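You operate a simulated robot arm through the tools that you are given. There is no shell and no other tool.

The job below is to be done with a simulated two-armed robot. You get a single attempt, and the scene is never put back.

Task
Shut the panel's air valve and stow the air hose in the drawer.
Fine: valve shut before you press the release ring; the hose end goes in the open drawer; push it shut.
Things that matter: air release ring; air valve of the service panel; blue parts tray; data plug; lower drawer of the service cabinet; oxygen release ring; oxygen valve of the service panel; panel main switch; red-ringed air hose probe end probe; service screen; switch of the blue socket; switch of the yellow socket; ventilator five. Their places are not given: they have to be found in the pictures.

The check looks at the end state, three seconds after you hand in, the way a careful person would. Anything else that was tipped, shoved, dropped, spilled or broken makes it a failure.

Robot
Two 7-joint arms with two-finger grippers on one trunk that stands fixed in place. Base frame: the origin is at the foot of the trunk, x ahead of it, y to its left, z up. Lengths are in m, angles in rad, forces in N, time in s.
The left shoulder is at [0.038, 0.216, 1.403], the right one opposite. Each reaches about 0.986 m from its shoulder. Payload 3.43 kg a hand.
The TCP of each hand is the grasp point between the finger pads, 0.02 m short of the fingertips. In the tool frame z runs along the fingers and y along their closing line. The gripper opens to 0.124 m; its body begins 0.093 m behind the TCP.
Orientation is told as [roll, pitch, yaw] about the base's x, y, z axes, in that order, counted from this pose: with the fingers straight down and closing along the base's y, the tool's x points along the base's -x, its y along +y and its z along -z.

Tools
- The arms move only by the tool arm_command. It takes "left_increments", "right_increments" or both (then of equal length, played together; a hand with none holds still); each is one flat list of numbers, 6 for each row, row after row: the shift along the tool's x, y, z in units of 400 mm (1.0 is 400 mm), then the turn, a rotation vector about the tool's x, y, z in units of 60 degrees (1.0 is 60 degrees). In form: [dx, dy, dz, wx, wy, wz, dx, dy, dz, wx, wy, wz, ...]. A call has 1 to 20 rows; each row is the pose to reach, as a shift and turn from the pose commanded when the call began, along the tool's axes at that moment. "left_gripper" and "right_gripper" are, for a hand that has rows, the finger opening in m, from 0 to 0.124, set as the call begins (left out, the last holds). A call with a number of a shift or a turn outside -1 to 1 is refused whole. Rows are played at 5 a second. More than 0.05 m and 0.15 rad between two rows, or a gripper value outside its range, and nothing of the call is played. Where a pose cannot be reached the arm comes as near as it can. A force on the tool above 70 N (or 10 N above the force at the start of the call, whichever is more), or a blocked arm, ends the call early, and 0.2 s more pass. Each finger travels about 0.072 m/s and halts on what it meets, pressing with about 21 N; the grip force reading is that of the motor and also rises with nothing between the fingers. The clock runs only during rows and for 0.2 s after the last one: add rows that repeat a pose to give the fingers time. It gives the time, the measured TCP pose, the force on the tool (base axes), the opening and the grip force at its end, in the units of the frame above (readings bear some noise), with the torque about the TCP (base axes, N m) and any sound that the robot's microphone picked up.
- Cameras (640 x 400 px; columns grow to the right, rows downward): "scene" is now at [0.1314, 0.0461, 1.5791]; the picture's right is [0.53, -0.84, 0.00], its down [-0.49, -0.31, -0.81] and it looks along [0.69, 0.43, -0.58] (base axes); focal length 220 px, centre (320, 200). "left" rides on the left gripper at [0.082, -0.014, -0.14] in its tool frame; the picture's right is [0.16, 0.99, 0.00], its down [-0.83, 0.14, -0.54] and it looks along [-0.53, 0.09, 0.84] (tool axes); focal length 243 px, centre (320, 200). "right" rides on the right gripper at [0.082, 0.014, -0.14] in its tool frame; the picture's right is [-0.17, 0.99, 0.00], its down [-0.83, -0.14, -0.54] and it looks along [-0.53, -0.09, 0.84] (tool axes); focal length 243 px, centre (320, 200).
- grab_frame(camera): a new picture of that camera. No time passes.
- raise_lower(by): moves the trunk up (or, below 0, down) by that many m; the arms and the scene camera ride with it, the base frame stays. It gives what a move gives, with no picture.
- pan_tilt(pan, tilt): turns the head with the scene camera to pan (to the left, within 1.396 rad either way) and tilt (down, from -0.506 to 1.204), counted from straight ahead of the robot (the tilt from the chest, where the trunk bows). It gives what a move gives.
- point_at(camera, pixels): for up to 12 pixels [column, row] of the newest picture of that camera ("zoom" is the newest enlarged one), the place [x, y, z] in the base frame of the surface seen there, good to about 0.002 m. No time passes.
- enlarge(camera, box): a new picture of the part [left, top, right, bottom] of that camera's present view, enlarged. No time passes.
- job_done(): hands the job in; it is judged then, once.

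Open the grippers and draw the arms clear of the work before you hand the job in, unless the task says otherwise.

The tools are called after "Call:" as a command line: name --argument value ..., lists and objects as JSON in quotes. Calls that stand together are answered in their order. arm_command: Moves the arms, as the interface text tells. Its arguments: {"type":"object","properties":{"left_increments":{"type":"array"},"left_gripper":{"type":"number"},"right_increments":{"type":"array"},"right_gripper":{"type":"number"}},"required":[]} The other tools are called the same way: raise_lower (by) moves the trunk up or down; pan_tilt (pan, tilt) turns the head that bears the scene camera; grab_frame (camera) takes a picture; point_at (camera, pixels) gives the place of the surface under pixels of a picture; enlarge (camera, box) takes an enlarged picture of a part of a camera's view; job_done () hands the job in.

At the start:

```text
time_s: 0.0
left_tcp_pos: [0.3327, 0.3895, 1.4449]
left_tcp_rot: [0.0, -0.001, 0.003]
left_ft_force: [1.2, 0.1, -0.3]
left_wrist_torque: [-0.01, 0.0, -0.01]
left_gripper_width: 0.124
left_gripper_force: 0.0
right_tcp_pos: [0.3512, 0.0566, 1.445]
right_tcp_rot: [0.0, 0.0, 0.001]
right_ft_force: [0.0, 0.0, -0.3]
right_wrist_torque: [0.02, 0.02, -0.02]
right_gripper_width: 0.1238
right_gripper_force: 0.1
trunk travel left (down, up): [-0.548, 0.043]
head pan, tilt (commanded): [0.564, 0.623]
```

scene: 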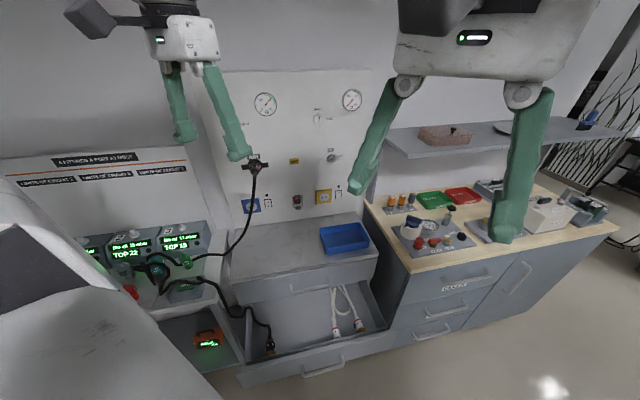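
right: 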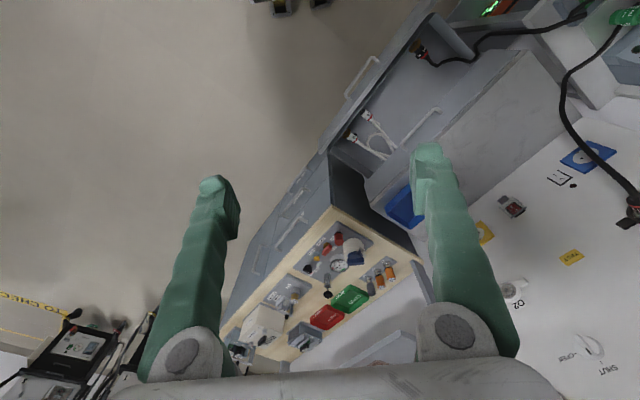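
left: 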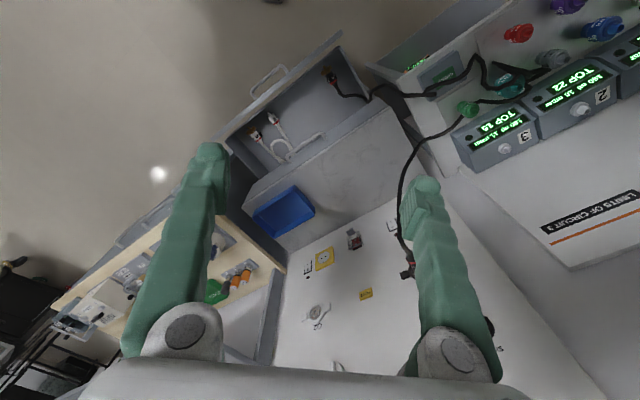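

The scene picture shows the white panel with gauges near (265,105) and (352,100), a black hose plugged in near (256,165), and an open lower drawer near (300,320). I enlarge the panel and the drawer to identify parts.

Call:
enlarge --camera "scene" --box '[210, 70, 400, 220]'

Call:
enlarge --camera "scene" --box '[200, 220, 420, 390]'

Call:
enlarge --camera "scene" --box '[60, 200, 300, 380]'

```text
2.67 times, centred on (305, 145) of scene
```

zoom: 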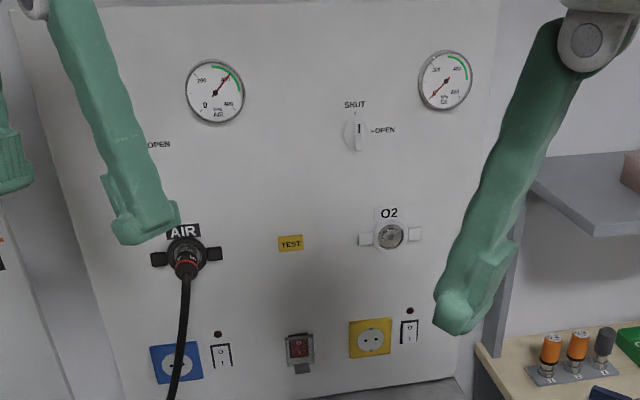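

```text
2.35 times, centred on (310, 305) of scene
```

zoom: 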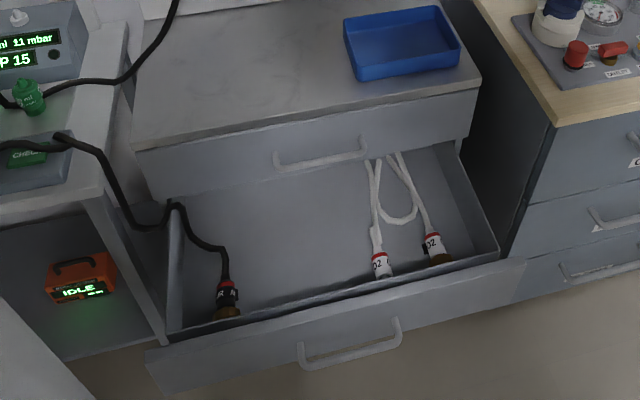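

```text
2.22 times, centred on (180, 290) of scene
```

zoom: 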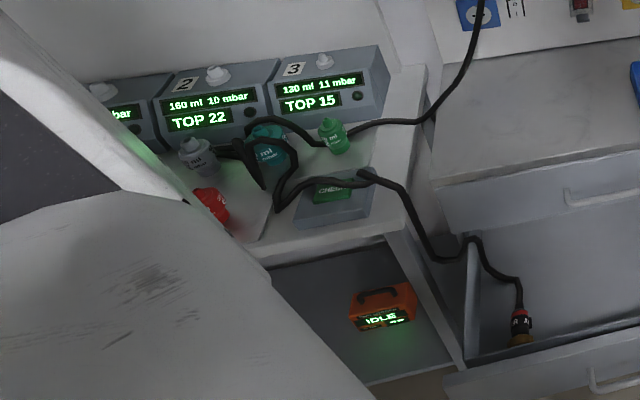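

The probe sits in the AIR socket at about (186,255) of the zoom, the air valve is hidden behind the left gripper's finger, and the hose runs across the left bench to the drawer. I pan the head to see the left bench better.

Call:
pan_tilt --pan 0.9 --tilt 0.7

Call:
grab_frame --camera "scene"

Call:
enlarge --camera "left" --box '[360, 0, 640, 180]'

Call:
enlarge --camera "left" --box '[220, 160, 480, 360]'

```text
time_s: 0.8
left_tcp_pos: [0.3332, 0.3896, 1.4446]
left_tcp_rot: [-0.001, 0.0, 0.002]
left_ft_force: [-0.3, 0.2, -0.1]
left_wrist_torque: [0.02, -0.04, 0.01]
left_gripper_width: 0.124
left_gripper_force: 0.1
right_tcp_pos: [0.3504, 0.0572, 1.4449]
right_tcp_rot: [-0.001, -0.001, -0.001]
right_ft_force: [0.2, -0.5, 0.4]
right_wrist_torque: [0.01, -0.01, -0.02]
right_gripper_width: 0.1239
right_gripper_force: 0.0
trunk travel left (down, up): [-0.548, 0.043]
head pan, tilt (commanded): [0.901, 0.7]
```

```text
taken
```

scene: 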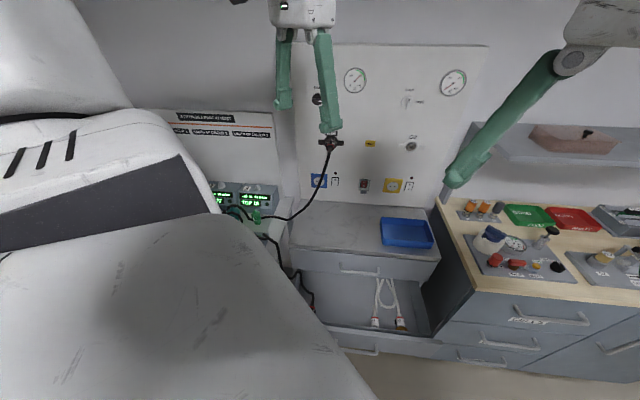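

```text
2.22 times, centred on (500, 90) of left
```

zoom: 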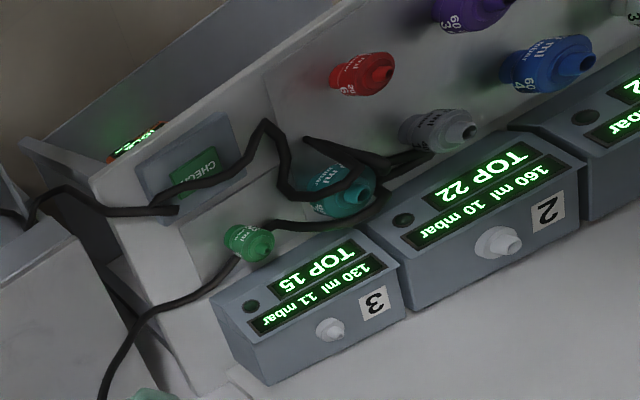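

```text
2.00 times, centred on (350, 260) of left
```

zoom: 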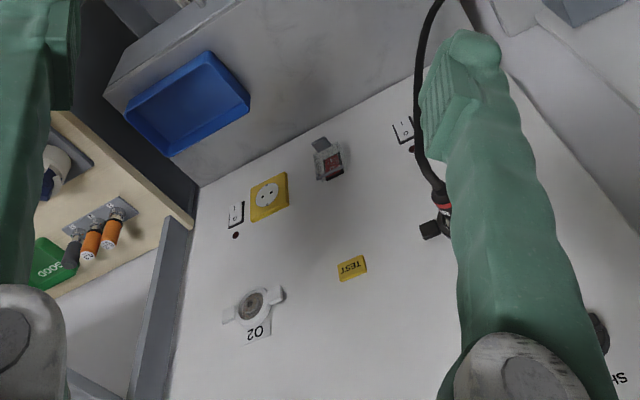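

The left arm itself covers part of the left bench in this view. I measure key points in the current scene picture: probe (328,142), gauges, panel, drawer and tray.

Call:
point_at --camera "scene" --pixels '[[328, 142], [317, 99], [407, 101], [411, 146], [355, 80], [370, 143], [345, 200], [375, 270], [377, 335], [430, 335], [405, 233], [300, 275]]'

Call:
enlarge --camera "scene" --box '[260, 50, 440, 210]'

Call:
enlarge --camera "scene" --box '[200, 160, 440, 370]'

```text
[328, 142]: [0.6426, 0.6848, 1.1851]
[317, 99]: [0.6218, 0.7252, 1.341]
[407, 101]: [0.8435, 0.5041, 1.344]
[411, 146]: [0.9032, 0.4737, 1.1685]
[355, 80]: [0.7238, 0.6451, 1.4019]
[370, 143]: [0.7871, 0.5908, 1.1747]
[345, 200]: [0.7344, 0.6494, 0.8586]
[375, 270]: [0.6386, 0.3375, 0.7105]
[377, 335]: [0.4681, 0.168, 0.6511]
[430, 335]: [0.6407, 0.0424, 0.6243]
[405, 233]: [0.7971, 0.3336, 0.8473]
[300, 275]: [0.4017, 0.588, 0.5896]
```

```text
2.50 times, centred on (350, 130) of scene
```

zoom: 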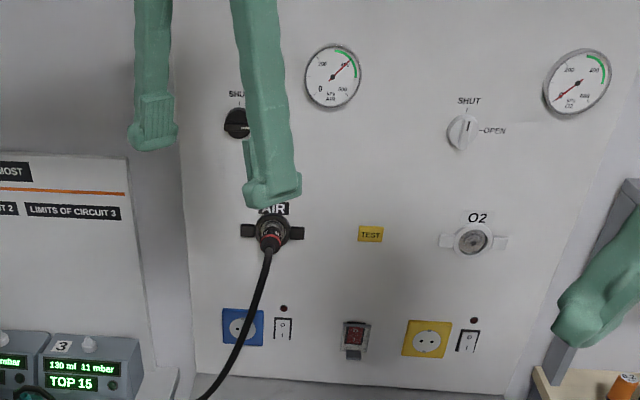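

```text
1.90 times, centred on (320, 265) of scene
```

zoom: 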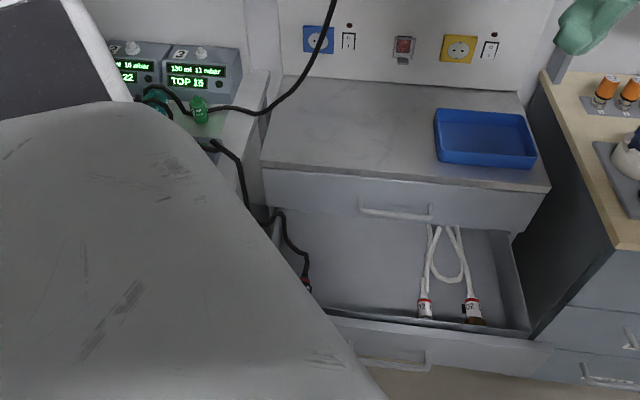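

The panel plane is angled, facing roughly (-0.65,-0.76,0). I sample more panel points on the enlarged view to fit its plane precisely and the valve/ring positions.

Call:
enlarge --camera "scene" --box '[260, 50, 440, 210]'

Call:
point_at --camera "zoom" --pixels '[[215, 150], [400, 60], [420, 300], [300, 350], [540, 200], [237, 123], [462, 133], [246, 231], [298, 233], [472, 240], [446, 242], [505, 243]]'

Call:
point_at --camera "scene" --pixels '[[320, 255], [410, 262], [330, 275], [325, 325], [440, 300], [380, 345], [355, 350], [440, 345], [310, 300], [420, 290], [350, 300], [330, 300]]'

```text
2.50 times, centred on (350, 130) of scene
```

zoom: 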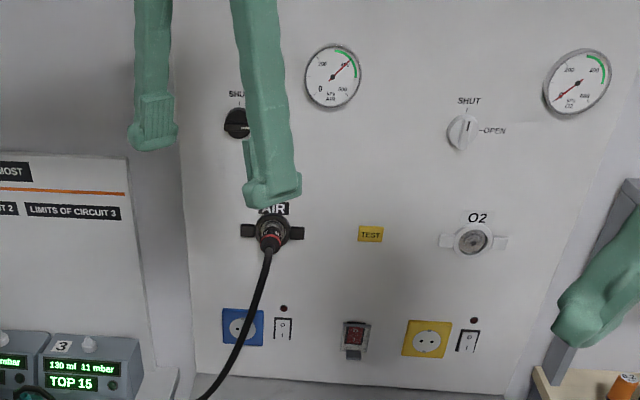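

```text
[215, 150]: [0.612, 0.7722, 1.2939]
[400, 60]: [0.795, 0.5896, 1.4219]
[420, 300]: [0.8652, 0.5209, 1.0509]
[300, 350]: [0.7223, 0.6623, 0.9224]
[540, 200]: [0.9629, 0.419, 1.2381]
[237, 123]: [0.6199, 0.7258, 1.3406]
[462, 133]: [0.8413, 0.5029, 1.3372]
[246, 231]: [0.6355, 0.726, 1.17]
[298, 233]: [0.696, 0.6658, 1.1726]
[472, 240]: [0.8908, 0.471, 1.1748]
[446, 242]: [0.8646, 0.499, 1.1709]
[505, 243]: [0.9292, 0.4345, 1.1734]
```

```text
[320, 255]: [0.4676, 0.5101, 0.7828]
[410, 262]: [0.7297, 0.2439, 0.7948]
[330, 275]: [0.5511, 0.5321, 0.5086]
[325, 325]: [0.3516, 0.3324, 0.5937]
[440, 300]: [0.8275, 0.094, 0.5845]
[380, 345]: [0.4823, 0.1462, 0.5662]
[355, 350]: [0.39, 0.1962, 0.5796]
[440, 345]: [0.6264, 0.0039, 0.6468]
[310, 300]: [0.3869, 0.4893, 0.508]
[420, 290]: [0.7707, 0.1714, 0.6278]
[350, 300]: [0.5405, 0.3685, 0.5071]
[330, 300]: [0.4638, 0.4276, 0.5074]
```

The panel is the plane x+y≈1.3845 (normal at 45°), air ring wings at z≈1.171 around s=(x−y)/√2≈−0.021, air valve near (0.62,0.726,1.34). I first yaw the left hand by 45° while shifting slightly forward, heading to face the panel.

Call:
arm_command --left_increments '[-0.025, 0.025, 0, 0, 0, -0.125, -0.05, 0.05, 0, 0, 0, -0.25, -0.075, 0.075, 0, 0, 0, -0.375, -0.1, 0.1, 0, 0, 0, -0.5, -0.125, 0.125, 0, 0, 0, -0.625, -0.15, 0.15, 0, 0, 0, -0.75]' --left_gripper 0.06

```text
time_s: 2.2
left_tcp_pos: [0.3935, 0.4511, 1.4436]
left_tcp_rot: [0.0, 0.001, 0.789]
left_ft_force: [1.1, -0.1, -0.2]
left_wrist_torque: [-0.01, -0.01, 0.0]
left_gripper_width: 0.0602
left_gripper_force: 0.1
right_tcp_pos: [0.3518, 0.057, 1.4445]
right_tcp_rot: [0.0, 0.0, 0.0]
right_ft_force: [-0.6, 0.1, 1.2]
right_wrist_torque: [0.0, -0.03, 0.0]
right_gripper_width: 0.1239
right_gripper_force: 0.0
trunk travel left (down, up): [-0.548, 0.043]
head pan, tilt (commanded): [0.901, 0.7]
```

The yaw went cleanly. Next I pitch the left hand up by 60° toward the panel while moving forward about 0.08 m and down 0.08 m.

Call:
arm_command --left_increments '[-0.025, 0, 0.025, 0, -0.125, 0, -0.05, 0, 0.05, 0, -0.25, 0, -0.075, 0, 0.075, 0, -0.375, 0, -0.1, 0, 0.1, 0, -0.5, 0, -0.125, 0, 0.125, 0, -0.625, 0, -0.15, 0, 0.15, 0, -0.75, 0, -0.175, 0, 0.175, 0, -0.875, 0, -0.2, 0, 0.2, 0, -1.0, 0]'

Call:
grab_frame --camera "left"

Call:
grab_frame --camera "scene"

```text
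time_s: 4.0
left_tcp_pos: [0.3929, 0.6398, 1.3504]
left_tcp_rot: [-0.001, -1.03, 0.715]
left_ft_force: [1.8, -0.5, -0.5]
left_wrist_torque: [0.02, 0.04, 0.13]
left_gripper_width: 0.06
left_gripper_force: 0.1
left hand out of reach, approached as far as the arm can: row 2, 3, 4, 5, 6, 7, 8
right_tcp_pos: [0.3584, 0.0556, 1.4435]
right_tcp_rot: [-0.001, 0.008, 0.001]
right_ft_force: [1.5, 1.1, -0.5]
right_wrist_torque: [-0.02, 0.1, -0.01]
right_gripper_width: 0.1239
right_gripper_force: 0.1
trunk travel left (down, up): [-0.548, 0.043]
head pan, tilt (commanded): [0.901, 0.7]
```

```text
taken
```

left: 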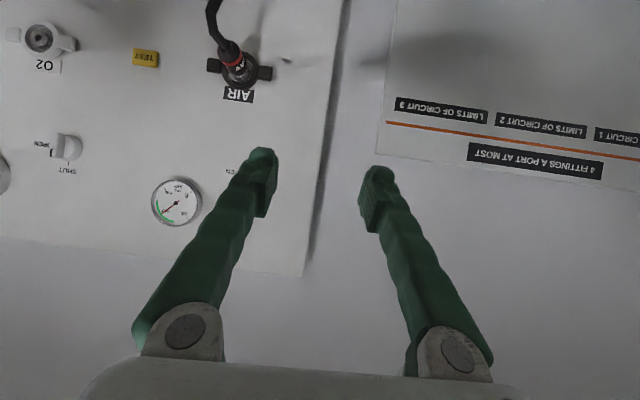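

```text
taken
```

scene: 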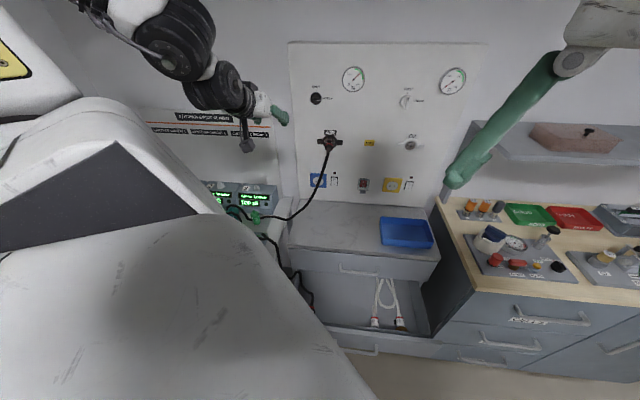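

The arm drifted left to (0.393,0.640,1.350) since that pose was out of reach, but now the air valve at (316,99) is unobstructed. I enlarge the panel in both cameras.

Call:
enlarge --camera "scene" --box '[290, 70, 390, 170]'

Call:
enlarge --camera "left" --box '[180, 0, 320, 110]'

Call:
point_at --camera "scene" --pixels '[[316, 98], [322, 98], [312, 98], [318, 141], [329, 140], [340, 143], [329, 146], [329, 150]]'

```text
4.00 times, centred on (340, 120) of scene
```

zoom: 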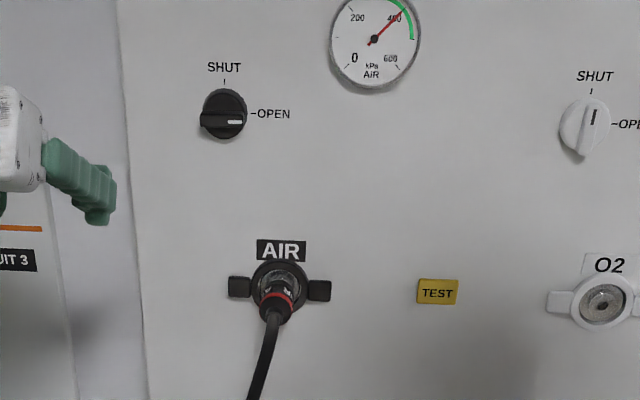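

```text
3.64 times, centred on (250, 55) of left
```

zoom: 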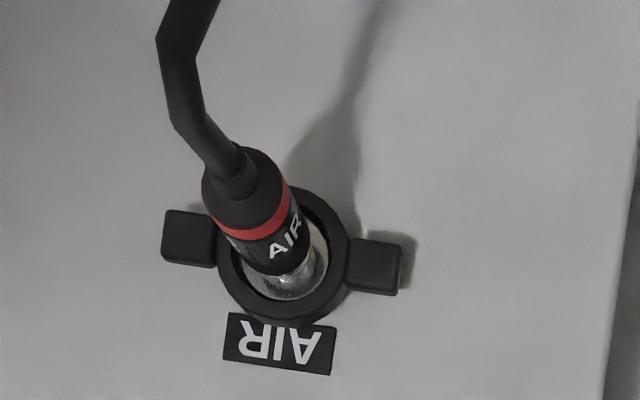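

```text
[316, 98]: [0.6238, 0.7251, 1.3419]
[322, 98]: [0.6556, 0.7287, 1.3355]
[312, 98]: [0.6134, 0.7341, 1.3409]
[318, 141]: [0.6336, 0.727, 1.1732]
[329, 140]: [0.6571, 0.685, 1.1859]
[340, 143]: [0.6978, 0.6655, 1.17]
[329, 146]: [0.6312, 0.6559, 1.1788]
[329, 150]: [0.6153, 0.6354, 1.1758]
```

The black knob's ridge is horizontal, pointing to OPEN at right; it must turn 90° counter-clockwise to SHUT at the top. I finish the pitch (30° more) while going forward 0.12 m, and check where the hand arrives.

Call:
arm_command --left_increments '[-0.0375, 0, 0.065, 0, -0.125, 0, -0.075, 0, 0.13, 0, -0.25, 0, -0.1125, 0, 0.195, 0, -0.375, 0, -0.15, 0, 0.26, 0, -0.5, 0]'

Call:
grab_frame --camera "left"

Call:
grab_frame --camera "scene"

```text
time_s: 5.2
left_tcp_pos: [0.4773, 0.7128, 1.2944]
left_tcp_rot: [0.705, -1.378, -0.009]
left_ft_force: [1.0, 0.3, -0.6]
left_wrist_torque: [0.01, 0.03, -0.01]
left_gripper_width: 0.0601
left_gripper_force: 0.0
right_tcp_pos: [0.3515, 0.0543, 1.4431]
right_tcp_rot: [0.0, 0.003, -0.001]
right_ft_force: [0.2, -0.2, 0.3]
right_wrist_torque: [0.03, 0.01, -0.03]
right_gripper_width: 0.1243
right_gripper_force: 0.0
trunk travel left (down, up): [-0.548, 0.043]
head pan, tilt (commanded): [0.901, 0.7]
stopped in row 4 (left hand): the arm was blocked; the commanded pose is now the measured one
```

```text
taken
```

left: 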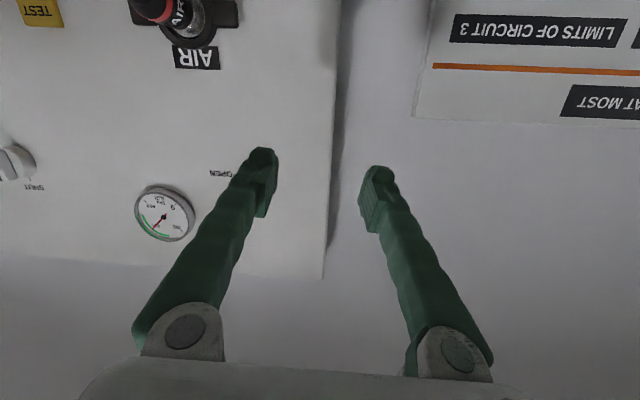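

```text
taken
```

scene: 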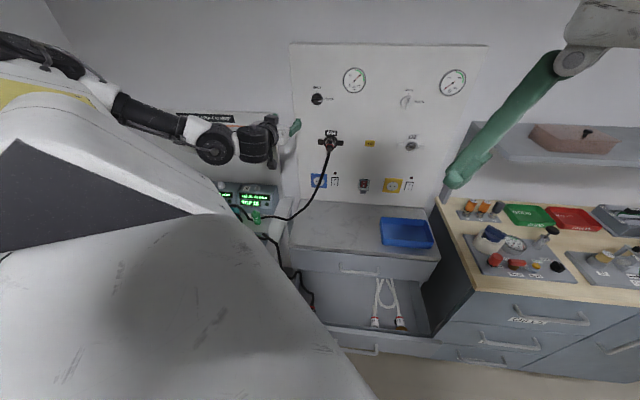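

The arm got blocked at (0.477,0.713,1.294), slightly rolled and pitched. I make a small corrective move: 0.08 m to the panel's right and square up the orientation.

Call:
arm_command --left_increments '[-0.009, -0.066, 0.005, -0.028, -0.045, -0.042, -0.018, -0.132, 0.011, -0.057, -0.089, -0.083, -0.027, -0.1975, 0.016, -0.085, -0.134, -0.125]'

Call:
grab_frame --camera "scene"

```text
time_s: 6.2
left_tcp_pos: [0.5292, 0.6679, 1.3163]
left_tcp_rot: [2.583, -1.519, -1.784]
left_ft_force: [0.2, 0.2, -0.3]
left_wrist_torque: [0.01, 0.02, 0.01]
left_gripper_width: 0.0602
left_gripper_force: 0.1
right_tcp_pos: [0.3516, 0.0566, 1.4448]
right_tcp_rot: [0.0, 0.001, -0.001]
right_ft_force: [1.3, 1.0, 0.1]
right_wrist_torque: [-0.02, 0.04, 0.02]
right_gripper_width: 0.124
right_gripper_force: 0.1
trunk travel left (down, up): [-0.548, 0.043]
head pan, tilt (commanded): [0.901, 0.7]
stopped in row 3 (left hand): the arm was blocked; the commanded pose is now the measured one
```

```text
taken
```

scene: 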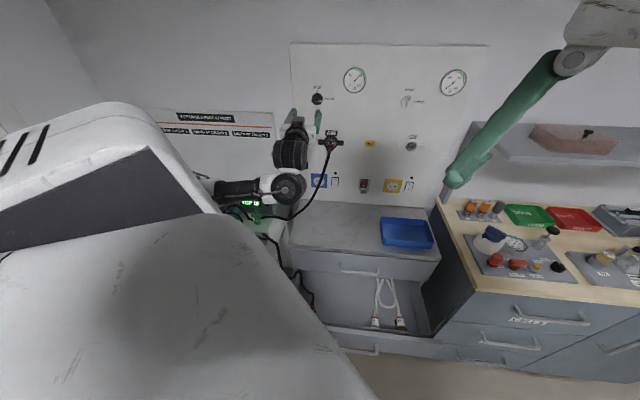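

The elbow swung down and the forearm now appears near (240,190), close to the left bench items. I check the positions of the forearm and look closely for contact.

Call:
point_at --camera "scene" --pixels '[[225, 188], [245, 190], [270, 185], [290, 188], [290, 160], [245, 203], [205, 180]]'

Call:
enlarge --camera "scene" --box '[180, 80, 360, 240]'

Call:
grab_frame --camera "left"

Call:
grab_frame --camera "right"

```text
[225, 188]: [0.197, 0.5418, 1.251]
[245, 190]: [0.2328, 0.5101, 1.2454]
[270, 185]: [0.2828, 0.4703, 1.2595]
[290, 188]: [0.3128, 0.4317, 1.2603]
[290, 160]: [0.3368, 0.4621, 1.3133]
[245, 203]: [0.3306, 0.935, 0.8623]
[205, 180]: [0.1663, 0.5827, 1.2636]
```

```text
2.50 times, centred on (270, 160) of scene
```

zoom: 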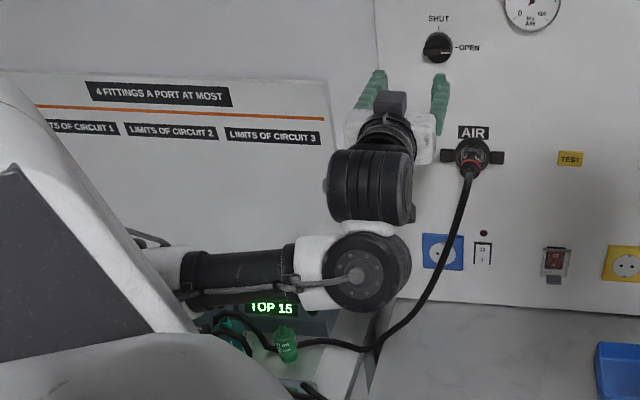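

```text
taken
```

left: 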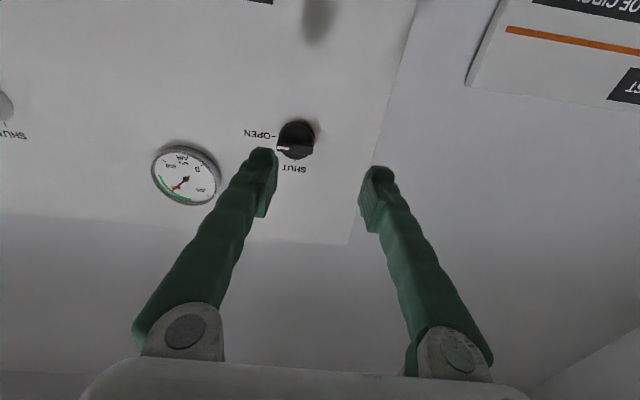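

```text
taken
```

right: 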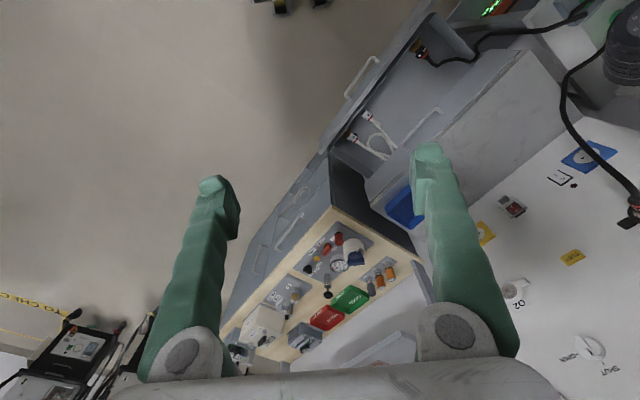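

The hand now faces the panel (tool z ≈ (0.70,0.72,0.04)), at s≈−0.098, d≈0.8465, and the forearm is at z≈1.25, clear of everything. In the left picture the knob is at (296,140); I enlarge and measure it.

Call:
enlarge --camera "left" --box '[240, 90, 352, 160]'

Call:
point_at --camera "left" --pixels '[[281, 135], [290, 135], [296, 135], [305, 135], [312, 135], [296, 125], [296, 130], [296, 148], [285, 149], [310, 149], [296, 157], [326, 125]]'

Call:
enlarge --camera "scene" --box '[300, 84, 332, 112]'

```text
5.71 times, centred on (296, 125) of left
```

zoom: 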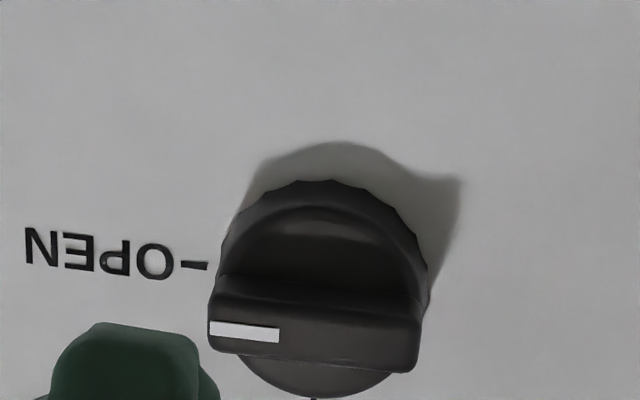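

```text
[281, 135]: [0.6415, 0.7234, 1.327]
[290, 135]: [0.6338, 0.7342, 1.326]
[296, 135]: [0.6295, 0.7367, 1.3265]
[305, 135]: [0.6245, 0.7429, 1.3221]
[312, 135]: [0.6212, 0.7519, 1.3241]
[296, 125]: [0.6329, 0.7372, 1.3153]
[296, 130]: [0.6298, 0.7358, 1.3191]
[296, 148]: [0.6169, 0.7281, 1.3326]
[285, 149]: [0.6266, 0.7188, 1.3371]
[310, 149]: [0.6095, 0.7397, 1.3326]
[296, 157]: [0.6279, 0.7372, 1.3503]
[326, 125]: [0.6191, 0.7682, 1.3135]
```

```text
14.29 times, centred on (316, 98) of scene
```

zoom: 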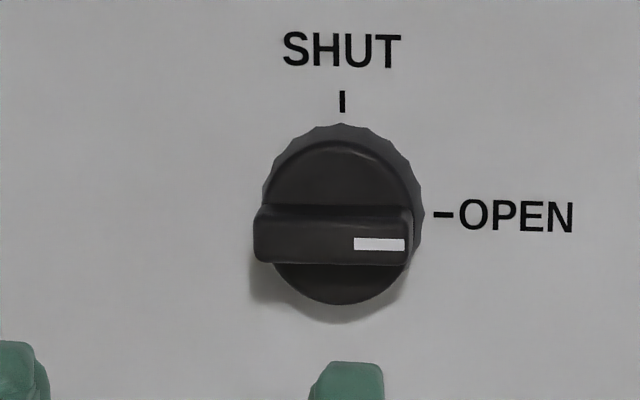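

The knob is about 44 mm across with a ~13 mm horizontal ridge across its face. I get the axis from the SHUT tick (342,100) and OPEN tick (441,214) in the zoom, plus the ridge edges.

Call:
point_at --camera "zoom" --pixels '[[350, 105], [445, 220], [342, 170], [342, 290], [330, 222], [330, 255], [265, 240], [408, 240], [260, 200], [424, 200], [342, 212], [342, 258]]'

```text
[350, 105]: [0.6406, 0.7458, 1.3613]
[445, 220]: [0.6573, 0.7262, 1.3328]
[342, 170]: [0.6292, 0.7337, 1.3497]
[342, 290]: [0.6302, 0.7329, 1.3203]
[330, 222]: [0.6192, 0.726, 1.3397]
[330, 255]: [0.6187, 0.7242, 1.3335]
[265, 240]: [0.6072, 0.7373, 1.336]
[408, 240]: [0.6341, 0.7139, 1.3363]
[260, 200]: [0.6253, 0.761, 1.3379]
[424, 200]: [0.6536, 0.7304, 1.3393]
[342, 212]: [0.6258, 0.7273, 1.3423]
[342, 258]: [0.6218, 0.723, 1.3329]
```

The valve axis is at s≈−0.0755, z≈1.336, ridge front d≈0.951, disk face d≈0.9645. I roll the left hand +60° about its axis (toward fingers closing vertically) and align laterally with the knob, opening to 0.05 m.

Call:
arm_command --left_increments '[-0.0064, -0.0069, 0, 0.004, 0.004, 0.125, -0.0129, -0.0138, 0, 0.0085, 0.008, 0.25, -0.0193, -0.0206, 0, 0.013, 0.012, 0.375, -0.0258, -0.0275, 0, 0.017, 0.0155, 0.5, -0.0322, -0.0344, 0.001, 0.021, 0.019, 0.625, -0.0386, -0.0413, 0.001, 0.0255, 0.023, 0.75, -0.045, -0.048, 0.001, 0.03, 0.027, 0.875, -0.0515, -0.055, 0.0015, 0.034, 0.031, 1.0]' --left_gripper 0.05

Call:
grab_frame --camera "scene"

```text
time_s: 8.0
left_tcp_pos: [0.5435, 0.653, 1.3359]
left_tcp_rot: [1.57, -0.494, -0.786]
left_ft_force: [0.2, 0.6, -0.3]
left_wrist_torque: [0.02, -0.02, 0.0]
left_gripper_width: 0.0499
left_gripper_force: 0.0
right_tcp_pos: [0.351, 0.0565, 1.4452]
right_tcp_rot: [0.0, 0.001, 0.002]
right_ft_force: [0.8, 0.7, 0.5]
right_wrist_torque: [-0.02, 0.03, -0.01]
right_gripper_width: 0.1242
right_gripper_force: 0.0
trunk travel left (down, up): [-0.548, 0.043]
head pan, tilt (commanded): [0.901, 0.7]
```

```text
taken
```

scene: 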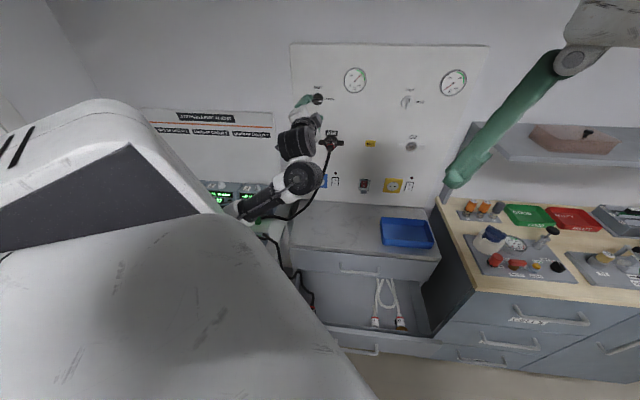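

The hand is centred (s≈−0.077, z≈1.336), needing 28.3° more roll to be vertical. I add that roll, then look with the left camera.

Call:
arm_command --left_increments '[-0.001, 0, 0, 0, 0, 0.118, -0.002, -0.001, 0, 0, 0, 0.236, -0.003, -0.002, 0, 0, 0, 0.354, -0.0044, -0.0024, 0, 0, 0, 0.472]'

Call:
grab_frame --camera "left"

Call:
enlarge --camera "scene" --box '[260, 70, 360, 150]'

```text
time_s: 9.0
left_tcp_pos: [0.5453, 0.6523, 1.3372]
left_tcp_rot: [1.571, -0.001, -0.786]
left_ft_force: [-0.6, -0.5, 0.7]
left_wrist_torque: [0.01, -0.02, 0.0]
left_gripper_width: 0.0496
left_gripper_force: 0.0
right_tcp_pos: [0.3501, 0.0562, 1.4438]
right_tcp_rot: [0.002, -0.001, 0.0]
right_ft_force: [-0.2, -0.2, -0.1]
right_wrist_torque: [0.03, -0.01, 0.01]
right_gripper_width: 0.1241
right_gripper_force: 0.2
trunk travel left (down, up): [-0.548, 0.043]
head pan, tilt (commanded): [0.901, 0.7]
```

```text
taken
```

left: 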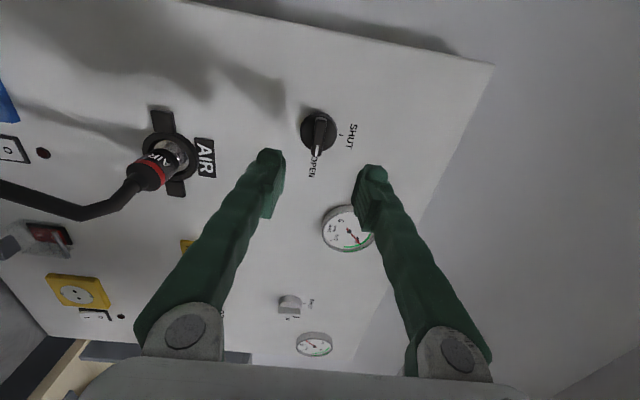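

```text
5.00 times, centred on (310, 110) of scene
```

zoom: 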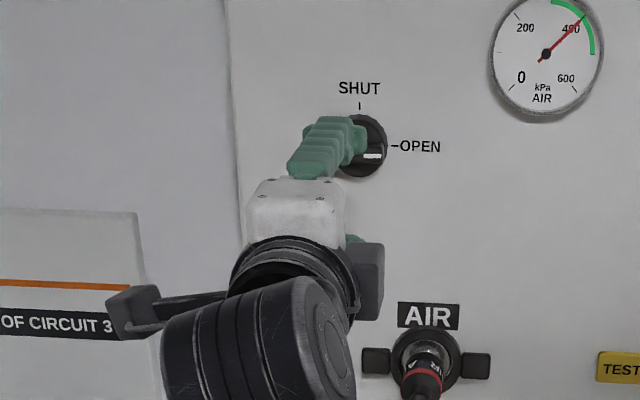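

The fingers now straddle the knob vertically, aligned at s≈−0.0757, z≈1.337. I advance 0.092 m along the tool axis so the pads overlap the ridge without touching the disk.

Call:
arm_command --left_increments '[0, 0, 0.06, 0, 0, 0, 0, 0, 0.12, 0, 0, 0, 0, -0.002, 0.18, 0, 0, 0, 0, -0.002, 0.23, 0, 0, 0]' --left_gripper 0.05

Call:
grab_frame --camera "left"

Call:
enlarge --camera "left" --box '[240, 90, 400, 230]'

Call:
enlarge --camera "scene" --box '[280, 80, 350, 130]'

```text
time_s: 10.0
left_tcp_pos: [0.6108, 0.7169, 1.335]
left_tcp_rot: [1.569, -0.002, -0.787]
left_ft_force: [0.4, 0.2, 0.2]
left_wrist_torque: [0.03, -0.02, 0.0]
left_gripper_width: 0.0498
left_gripper_force: 0.1
right_tcp_pos: [0.3504, 0.0572, 1.445]
right_tcp_rot: [0.0, -0.001, 0.002]
right_ft_force: [-0.1, 0.3, 0.1]
right_wrist_torque: [0.03, 0.03, 0.03]
right_gripper_width: 0.1241
right_gripper_force: 0.1
trunk travel left (down, up): [-0.548, 0.043]
head pan, tilt (commanded): [0.901, 0.7]
```

```text
taken
```

left: 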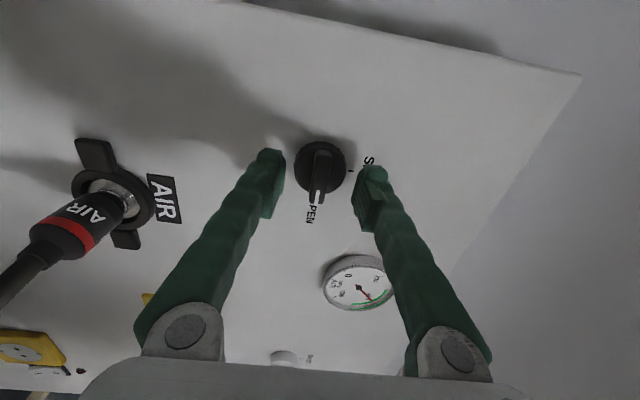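

```text
2.86 times, centred on (320, 160) of left
```

zoom: 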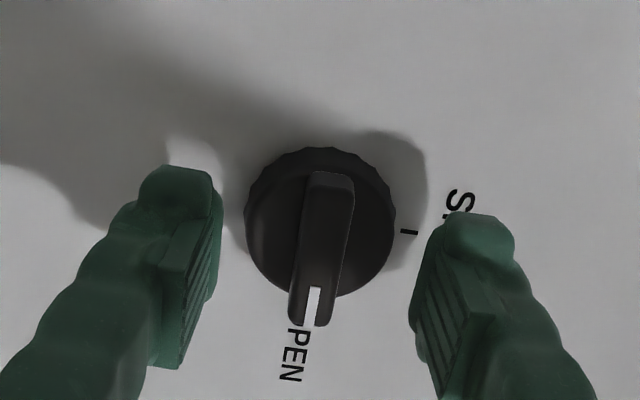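

```text
8.00 times, centred on (315, 105) of scene
```

zoom: 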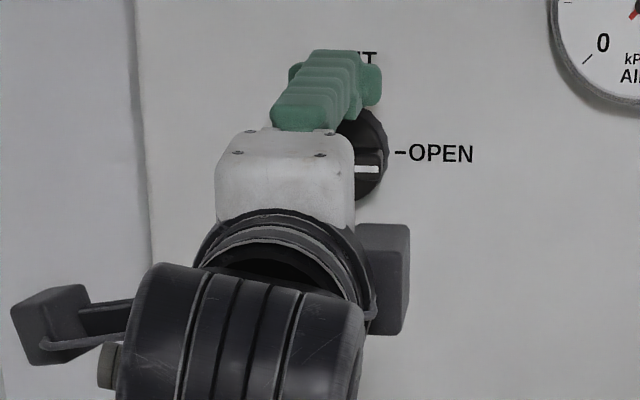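

Fingers straddle the ridge with tips at d≈0.959. I move in 3 mm more and close on the ridge.

Call:
arm_command --left_increments '[0, 0, 0.0075, 0, 0, 0, 0, 0, 0.0075, 0, 0, 0, 0, 0, 0.0075, 0, 0, 0, 0, 0, 0.0075, 0, 0, 0]' --left_gripper 0.0

Call:
enlarge --camera "left" --box '[240, 90, 400, 230]'

```text
time_s: 11.0
left_tcp_pos: [0.612, 0.7186, 1.3358]
left_tcp_rot: [1.569, -0.003, -0.788]
left_ft_force: [-2.0, -1.9, -3.2]
left_wrist_torque: [-0.03, 0.02, 0.0]
left_gripper_width: 0.0111
left_gripper_force: 44.4
right_tcp_pos: [0.3513, 0.0569, 1.4441]
right_tcp_rot: [0.0, 0.0, 0.002]
right_ft_force: [-0.2, 0.6, 0.4]
right_wrist_torque: [0.01, 0.0, 0.05]
right_gripper_width: 0.1241
right_gripper_force: 0.1
trunk travel left (down, up): [-0.548, 0.043]
head pan, tilt (commanded): [0.901, 0.7]
```

```text
2.86 times, centred on (320, 160) of left
```

zoom: 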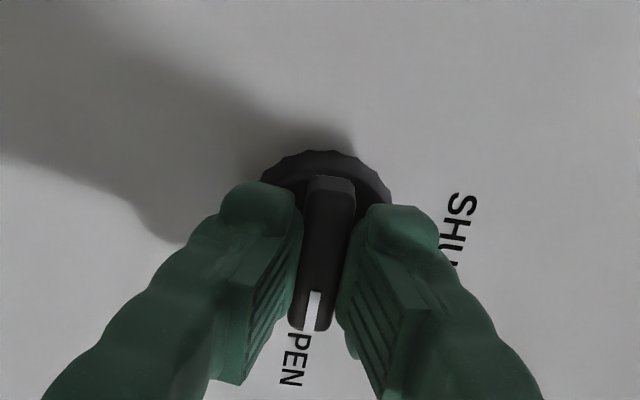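

The ridge is gripped (width 0.011 m, 44 N). I turn it counter-clockwise as seen from the front: −60° about the tool axis first.

Call:
arm_command --left_increments '[0, 0, 0, 0, 0, -0.1, 0, 0, 0, 0, 0, -0.2, 0, 0, 0, 0, 0, -0.3, 0, 0, 0, 0, 0, -0.4, 0, 0, 0, 0, 0, -0.5, 0, 0, 0, 0, 0, -0.6, 0, 0, 0, 0, 0, -0.7, 0, 0, 0, 0, 0, -0.8, 0, 0, 0, 0, 0, -0.9, 0, 0, 0, 0, 0, -1.0]'

Call:
enlarge --camera "left" --box '[240, 90, 400, 230]'

Call:
grab_frame --camera "scene"

```text
time_s: 13.2
left_tcp_pos: [0.6118, 0.7188, 1.3353]
left_tcp_rot: [1.569, -1.05, -0.786]
left_ft_force: [3.0, 1.8, -0.1]
left_wrist_torque: [-0.02, 0.05, -0.01]
left_gripper_width: 0.0111
left_gripper_force: 44.3
right_tcp_pos: [0.3506, 0.0577, 1.4443]
right_tcp_rot: [0.0, -0.001, 0.003]
right_ft_force: [0.1, -0.5, 0.1]
right_wrist_torque: [0.0, 0.02, -0.02]
right_gripper_width: 0.124
right_gripper_force: 0.1
trunk travel left (down, up): [-0.548, 0.043]
head pan, tilt (commanded): [0.901, 0.7]
```

```text
2.86 times, centred on (320, 160) of left
```

zoom: 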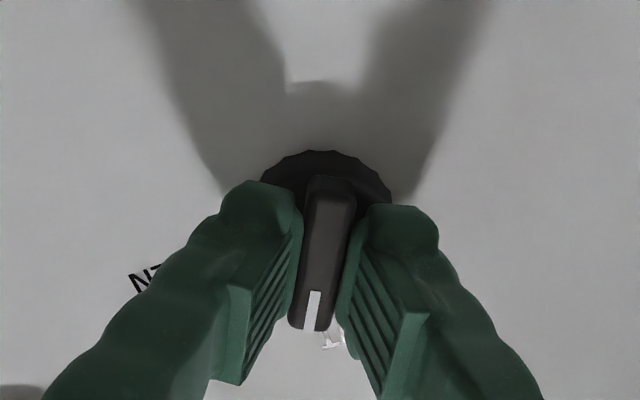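

```text
taken
```

scene: 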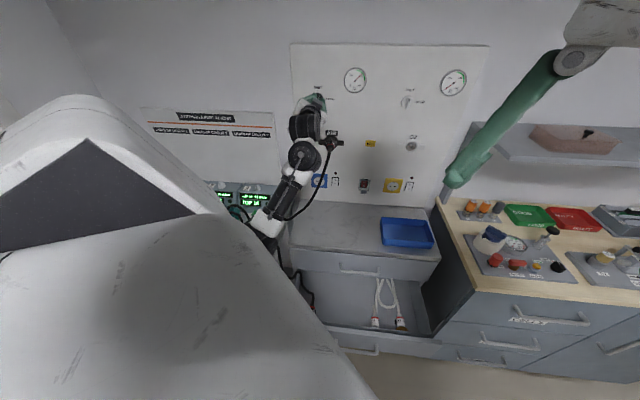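

The knob has turned 60° with the grip. I continue the remaining 30° to bring the mark to SHUT.

Call:
arm_command --left_increments '[0, 0, 0, 0, 0, -0.1, 0, 0, 0, 0, 0, -0.2, 0, 0, 0, 0, 0, -0.3, 0, 0, 0, 0, 0, -0.4, 0, 0, 0, 0, 0, -0.5, 0, 0, 0, 0, 0, -0.51]'

Call:
enlarge --camera "left" --box '[240, 90, 400, 230]'

Call:
enlarge --camera "scene" --box '[290, 70, 380, 150]'

```text
time_s: 14.6
left_tcp_pos: [0.6123, 0.7188, 1.3346]
left_tcp_rot: [-1.577, -1.558, 2.363]
left_ft_force: [4.2, 4.4, 2.5]
left_wrist_torque: [0.34, 0.17, 0.02]
left_gripper_width: 0.0111
left_gripper_force: 44.8
right_tcp_pos: [0.3506, 0.0568, 1.4446]
right_tcp_rot: [0.0, -0.001, 0.002]
right_ft_force: [-0.2, 0.7, 0.6]
right_wrist_torque: [-0.02, -0.01, 0.0]
right_gripper_width: 0.1242
right_gripper_force: 0.1
trunk travel left (down, up): [-0.548, 0.043]
head pan, tilt (commanded): [0.901, 0.7]
```

```text
2.86 times, centred on (320, 160) of left
```

zoom: 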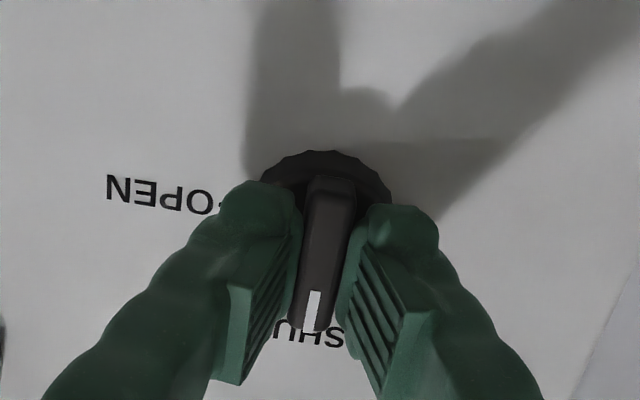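

```text
5.00 times, centred on (335, 110) of scene
```

zoom: 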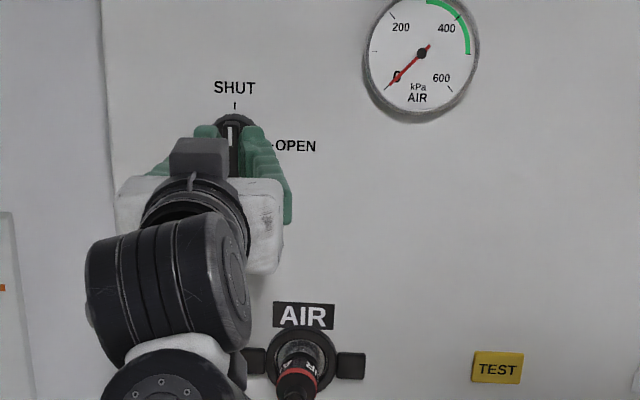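

The air gauge now reads 0 and the ridge's white mark points to SHUT. I open the fingers and then back straight off.

Call:
arm_command --left_increments '[0, 0, 0, 0, 0, 0, 0, 0, 0, 0, 0, 0, 0, 0, -0.01, 0, 0, 0, 0, 0, -0.1, 0, 0, 0, 0, 0, -0.2, 0, 0, 0, 0, 0, -0.3, 0, 0, 0]' --left_gripper 0.06

Call:
grab_frame --camera "left"

Call:
enlarge --camera "scene" --box '[290, 70, 380, 150]'

```text
time_s: 16.0
left_tcp_pos: [0.5258, 0.6322, 1.3371]
left_tcp_rot: [-1.62, -1.561, 2.404]
left_ft_force: [0.4, -0.1, 1.0]
left_wrist_torque: [-0.01, 0.01, 0.03]
left_gripper_width: 0.06
left_gripper_force: 0.0
right_tcp_pos: [0.3499, 0.0546, 1.4447]
right_tcp_rot: [0.0, 0.0, 0.002]
right_ft_force: [1.1, 0.1, -0.3]
right_wrist_torque: [0.01, -0.03, -0.03]
right_gripper_width: 0.124
right_gripper_force: 0.0
trunk travel left (down, up): [-0.548, 0.043]
head pan, tilt (commanded): [0.901, 0.7]
```

```text
taken
```

left: 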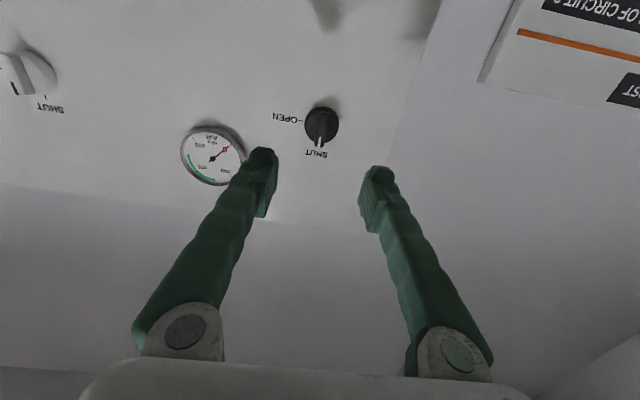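

```text
5.00 times, centred on (335, 110) of scene
```

zoom: 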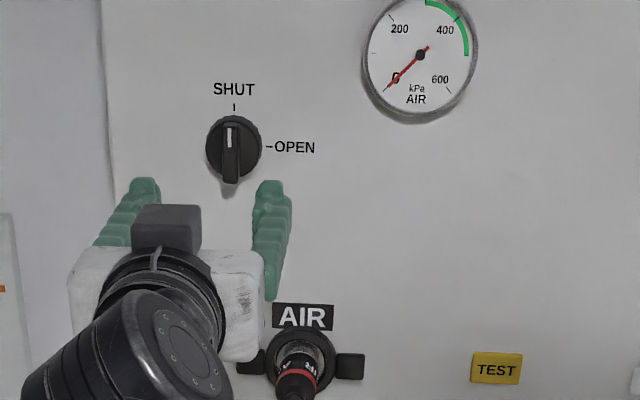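

The valve is clearly at SHUT and untouched otherwise. Now I study the probe and release ring geometry by enlarging the scene view around (329,142).

Call:
enlarge --camera "scene" --box '[310, 125, 350, 160]'

Call:
point_at --camera "zoom" --pixels '[[200, 200], [420, 200], [165, 200], [440, 225], [300, 110], [300, 150], [300, 190], [300, 230], [300, 260], [300, 290], [290, 330], [360, 170]]'

```text
11.43 times, centred on (330, 142) of scene
```

zoom: 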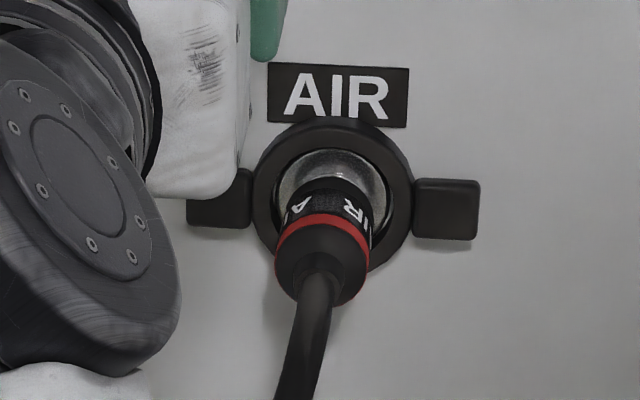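

```text
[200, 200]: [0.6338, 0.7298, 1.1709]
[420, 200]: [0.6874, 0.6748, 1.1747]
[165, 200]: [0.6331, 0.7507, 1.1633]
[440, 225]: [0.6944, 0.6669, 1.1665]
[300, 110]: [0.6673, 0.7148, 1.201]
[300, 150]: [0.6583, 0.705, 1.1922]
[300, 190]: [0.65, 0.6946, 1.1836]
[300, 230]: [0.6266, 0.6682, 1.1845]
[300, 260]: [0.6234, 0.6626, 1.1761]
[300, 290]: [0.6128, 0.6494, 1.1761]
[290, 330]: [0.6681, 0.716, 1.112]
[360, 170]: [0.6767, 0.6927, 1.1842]
```

The ring is a ~57 mm annulus at d≈0.964 with wings out to ±52 mm, centred at s≈−0.0215, z≈1.171; the probe body (~33 mm dia) sticks out to d≈0.905. Before freeing it I trace the hose in 3D to see how much slack it has, tilting the head down.

Call:
pan_tilt --pan 1.0 --tilt 0.95

Call:
grab_frame --camera "scene"

```text
time_s: 16.8
left_tcp_pos: [0.5266, 0.6347, 1.3346]
left_tcp_rot: [-1.51, -1.559, 2.293]
left_ft_force: [-0.3, 0.0, 0.9]
left_wrist_torque: [0.0, 0.01, 0.02]
left_gripper_width: 0.0601
left_gripper_force: 0.1
right_tcp_pos: [0.3504, 0.0577, 1.4452]
right_tcp_rot: [0.0, -0.001, 0.001]
right_ft_force: [-0.1, 0.4, -0.7]
right_wrist_torque: [0.01, 0.02, -0.02]
right_gripper_width: 0.1238
right_gripper_force: 0.1
trunk travel left (down, up): [-0.548, 0.043]
head pan, tilt (commanded): [1.0, 0.949]
```

```text
taken
```

scene: 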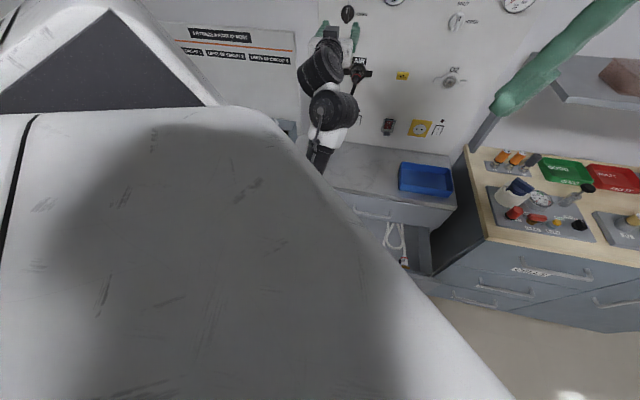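

The left upper arm blocks this view. I turn the right hand 45° to the left so its camera sees the drawer and the bench hose.

Call:
arm_command --right_increments '[0, 0, 0, 0, 0, -0.125, 0, 0, 0, 0, 0, -0.25, 0, 0, 0, 0, 0, -0.375, 0, 0, 0, 0, 0, -0.5, 0, 0, 0, 0, 0, -0.625, 0, 0, 0, 0, 0, -0.75]'

Call:
grab_frame --camera "right"

```text
time_s: 18.2
left_tcp_pos: [0.529, 0.6332, 1.3332]
left_tcp_rot: [-1.391, -1.561, 2.176]
left_ft_force: [0.7, -0.4, 1.2]
left_wrist_torque: [-0.01, 0.02, 0.0]
left_gripper_width: 0.0599
left_gripper_force: 0.1
right_tcp_pos: [0.2353, 0.0805, 1.3446]
right_tcp_rot: [0.034, -0.011, 0.705]
right_ft_force: [0.2, 0.3, -0.1]
right_wrist_torque: [-0.01, 0.02, 0.0]
right_gripper_width: 0.1236
right_gripper_force: 0.2
right hand out of reach, approached as far as the arm can: row 1, 2, 3, 4, 5, 6
trunk travel left (down, up): [-0.548, 0.043]
head pan, tilt (commanded): [1.0, 0.949]
```

```text
taken
```

right: 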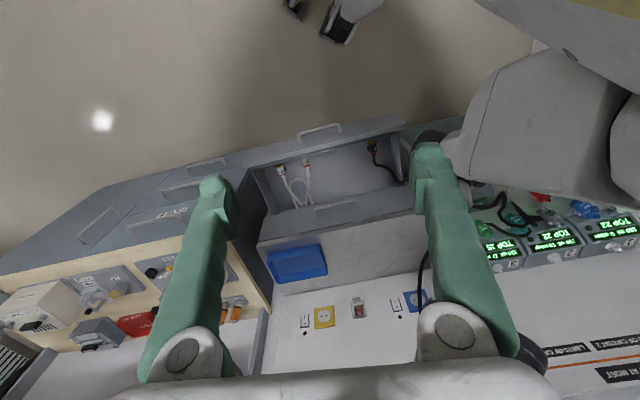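

The right camera now sees the drawer and the bench, partly behind its own finger. I enlarge the hose region.

Call:
enlarge --camera "right" --box '[340, 110, 640, 290]'

Call:
enlarge --camera "right" --box '[240, 100, 440, 240]'

Call:
point_at --camera "right" --pixels '[[372, 150], [385, 172], [400, 182], [280, 172], [306, 162], [293, 200], [330, 170], [295, 145], [395, 125], [320, 133], [340, 215], [270, 250]]'

```text
2.13 times, centred on (490, 200) of right
```

zoom: 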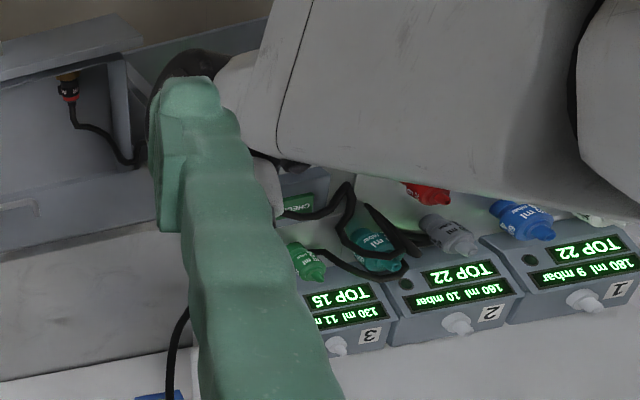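

```text
2.86 times, centred on (340, 170) of right
```

zoom: 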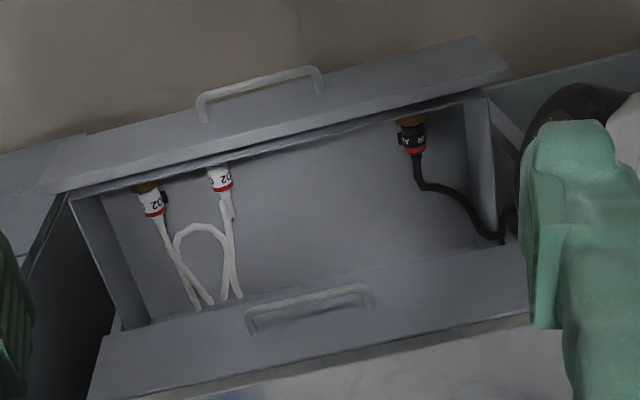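

```text
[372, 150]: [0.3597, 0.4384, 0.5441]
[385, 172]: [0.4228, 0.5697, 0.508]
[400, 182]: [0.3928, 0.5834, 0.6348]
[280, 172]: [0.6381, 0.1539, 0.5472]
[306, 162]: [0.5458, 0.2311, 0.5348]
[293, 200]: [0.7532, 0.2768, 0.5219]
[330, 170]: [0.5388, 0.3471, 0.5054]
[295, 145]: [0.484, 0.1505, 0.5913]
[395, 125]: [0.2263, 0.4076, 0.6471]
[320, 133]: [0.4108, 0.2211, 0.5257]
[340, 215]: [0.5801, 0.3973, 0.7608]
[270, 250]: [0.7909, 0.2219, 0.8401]
```

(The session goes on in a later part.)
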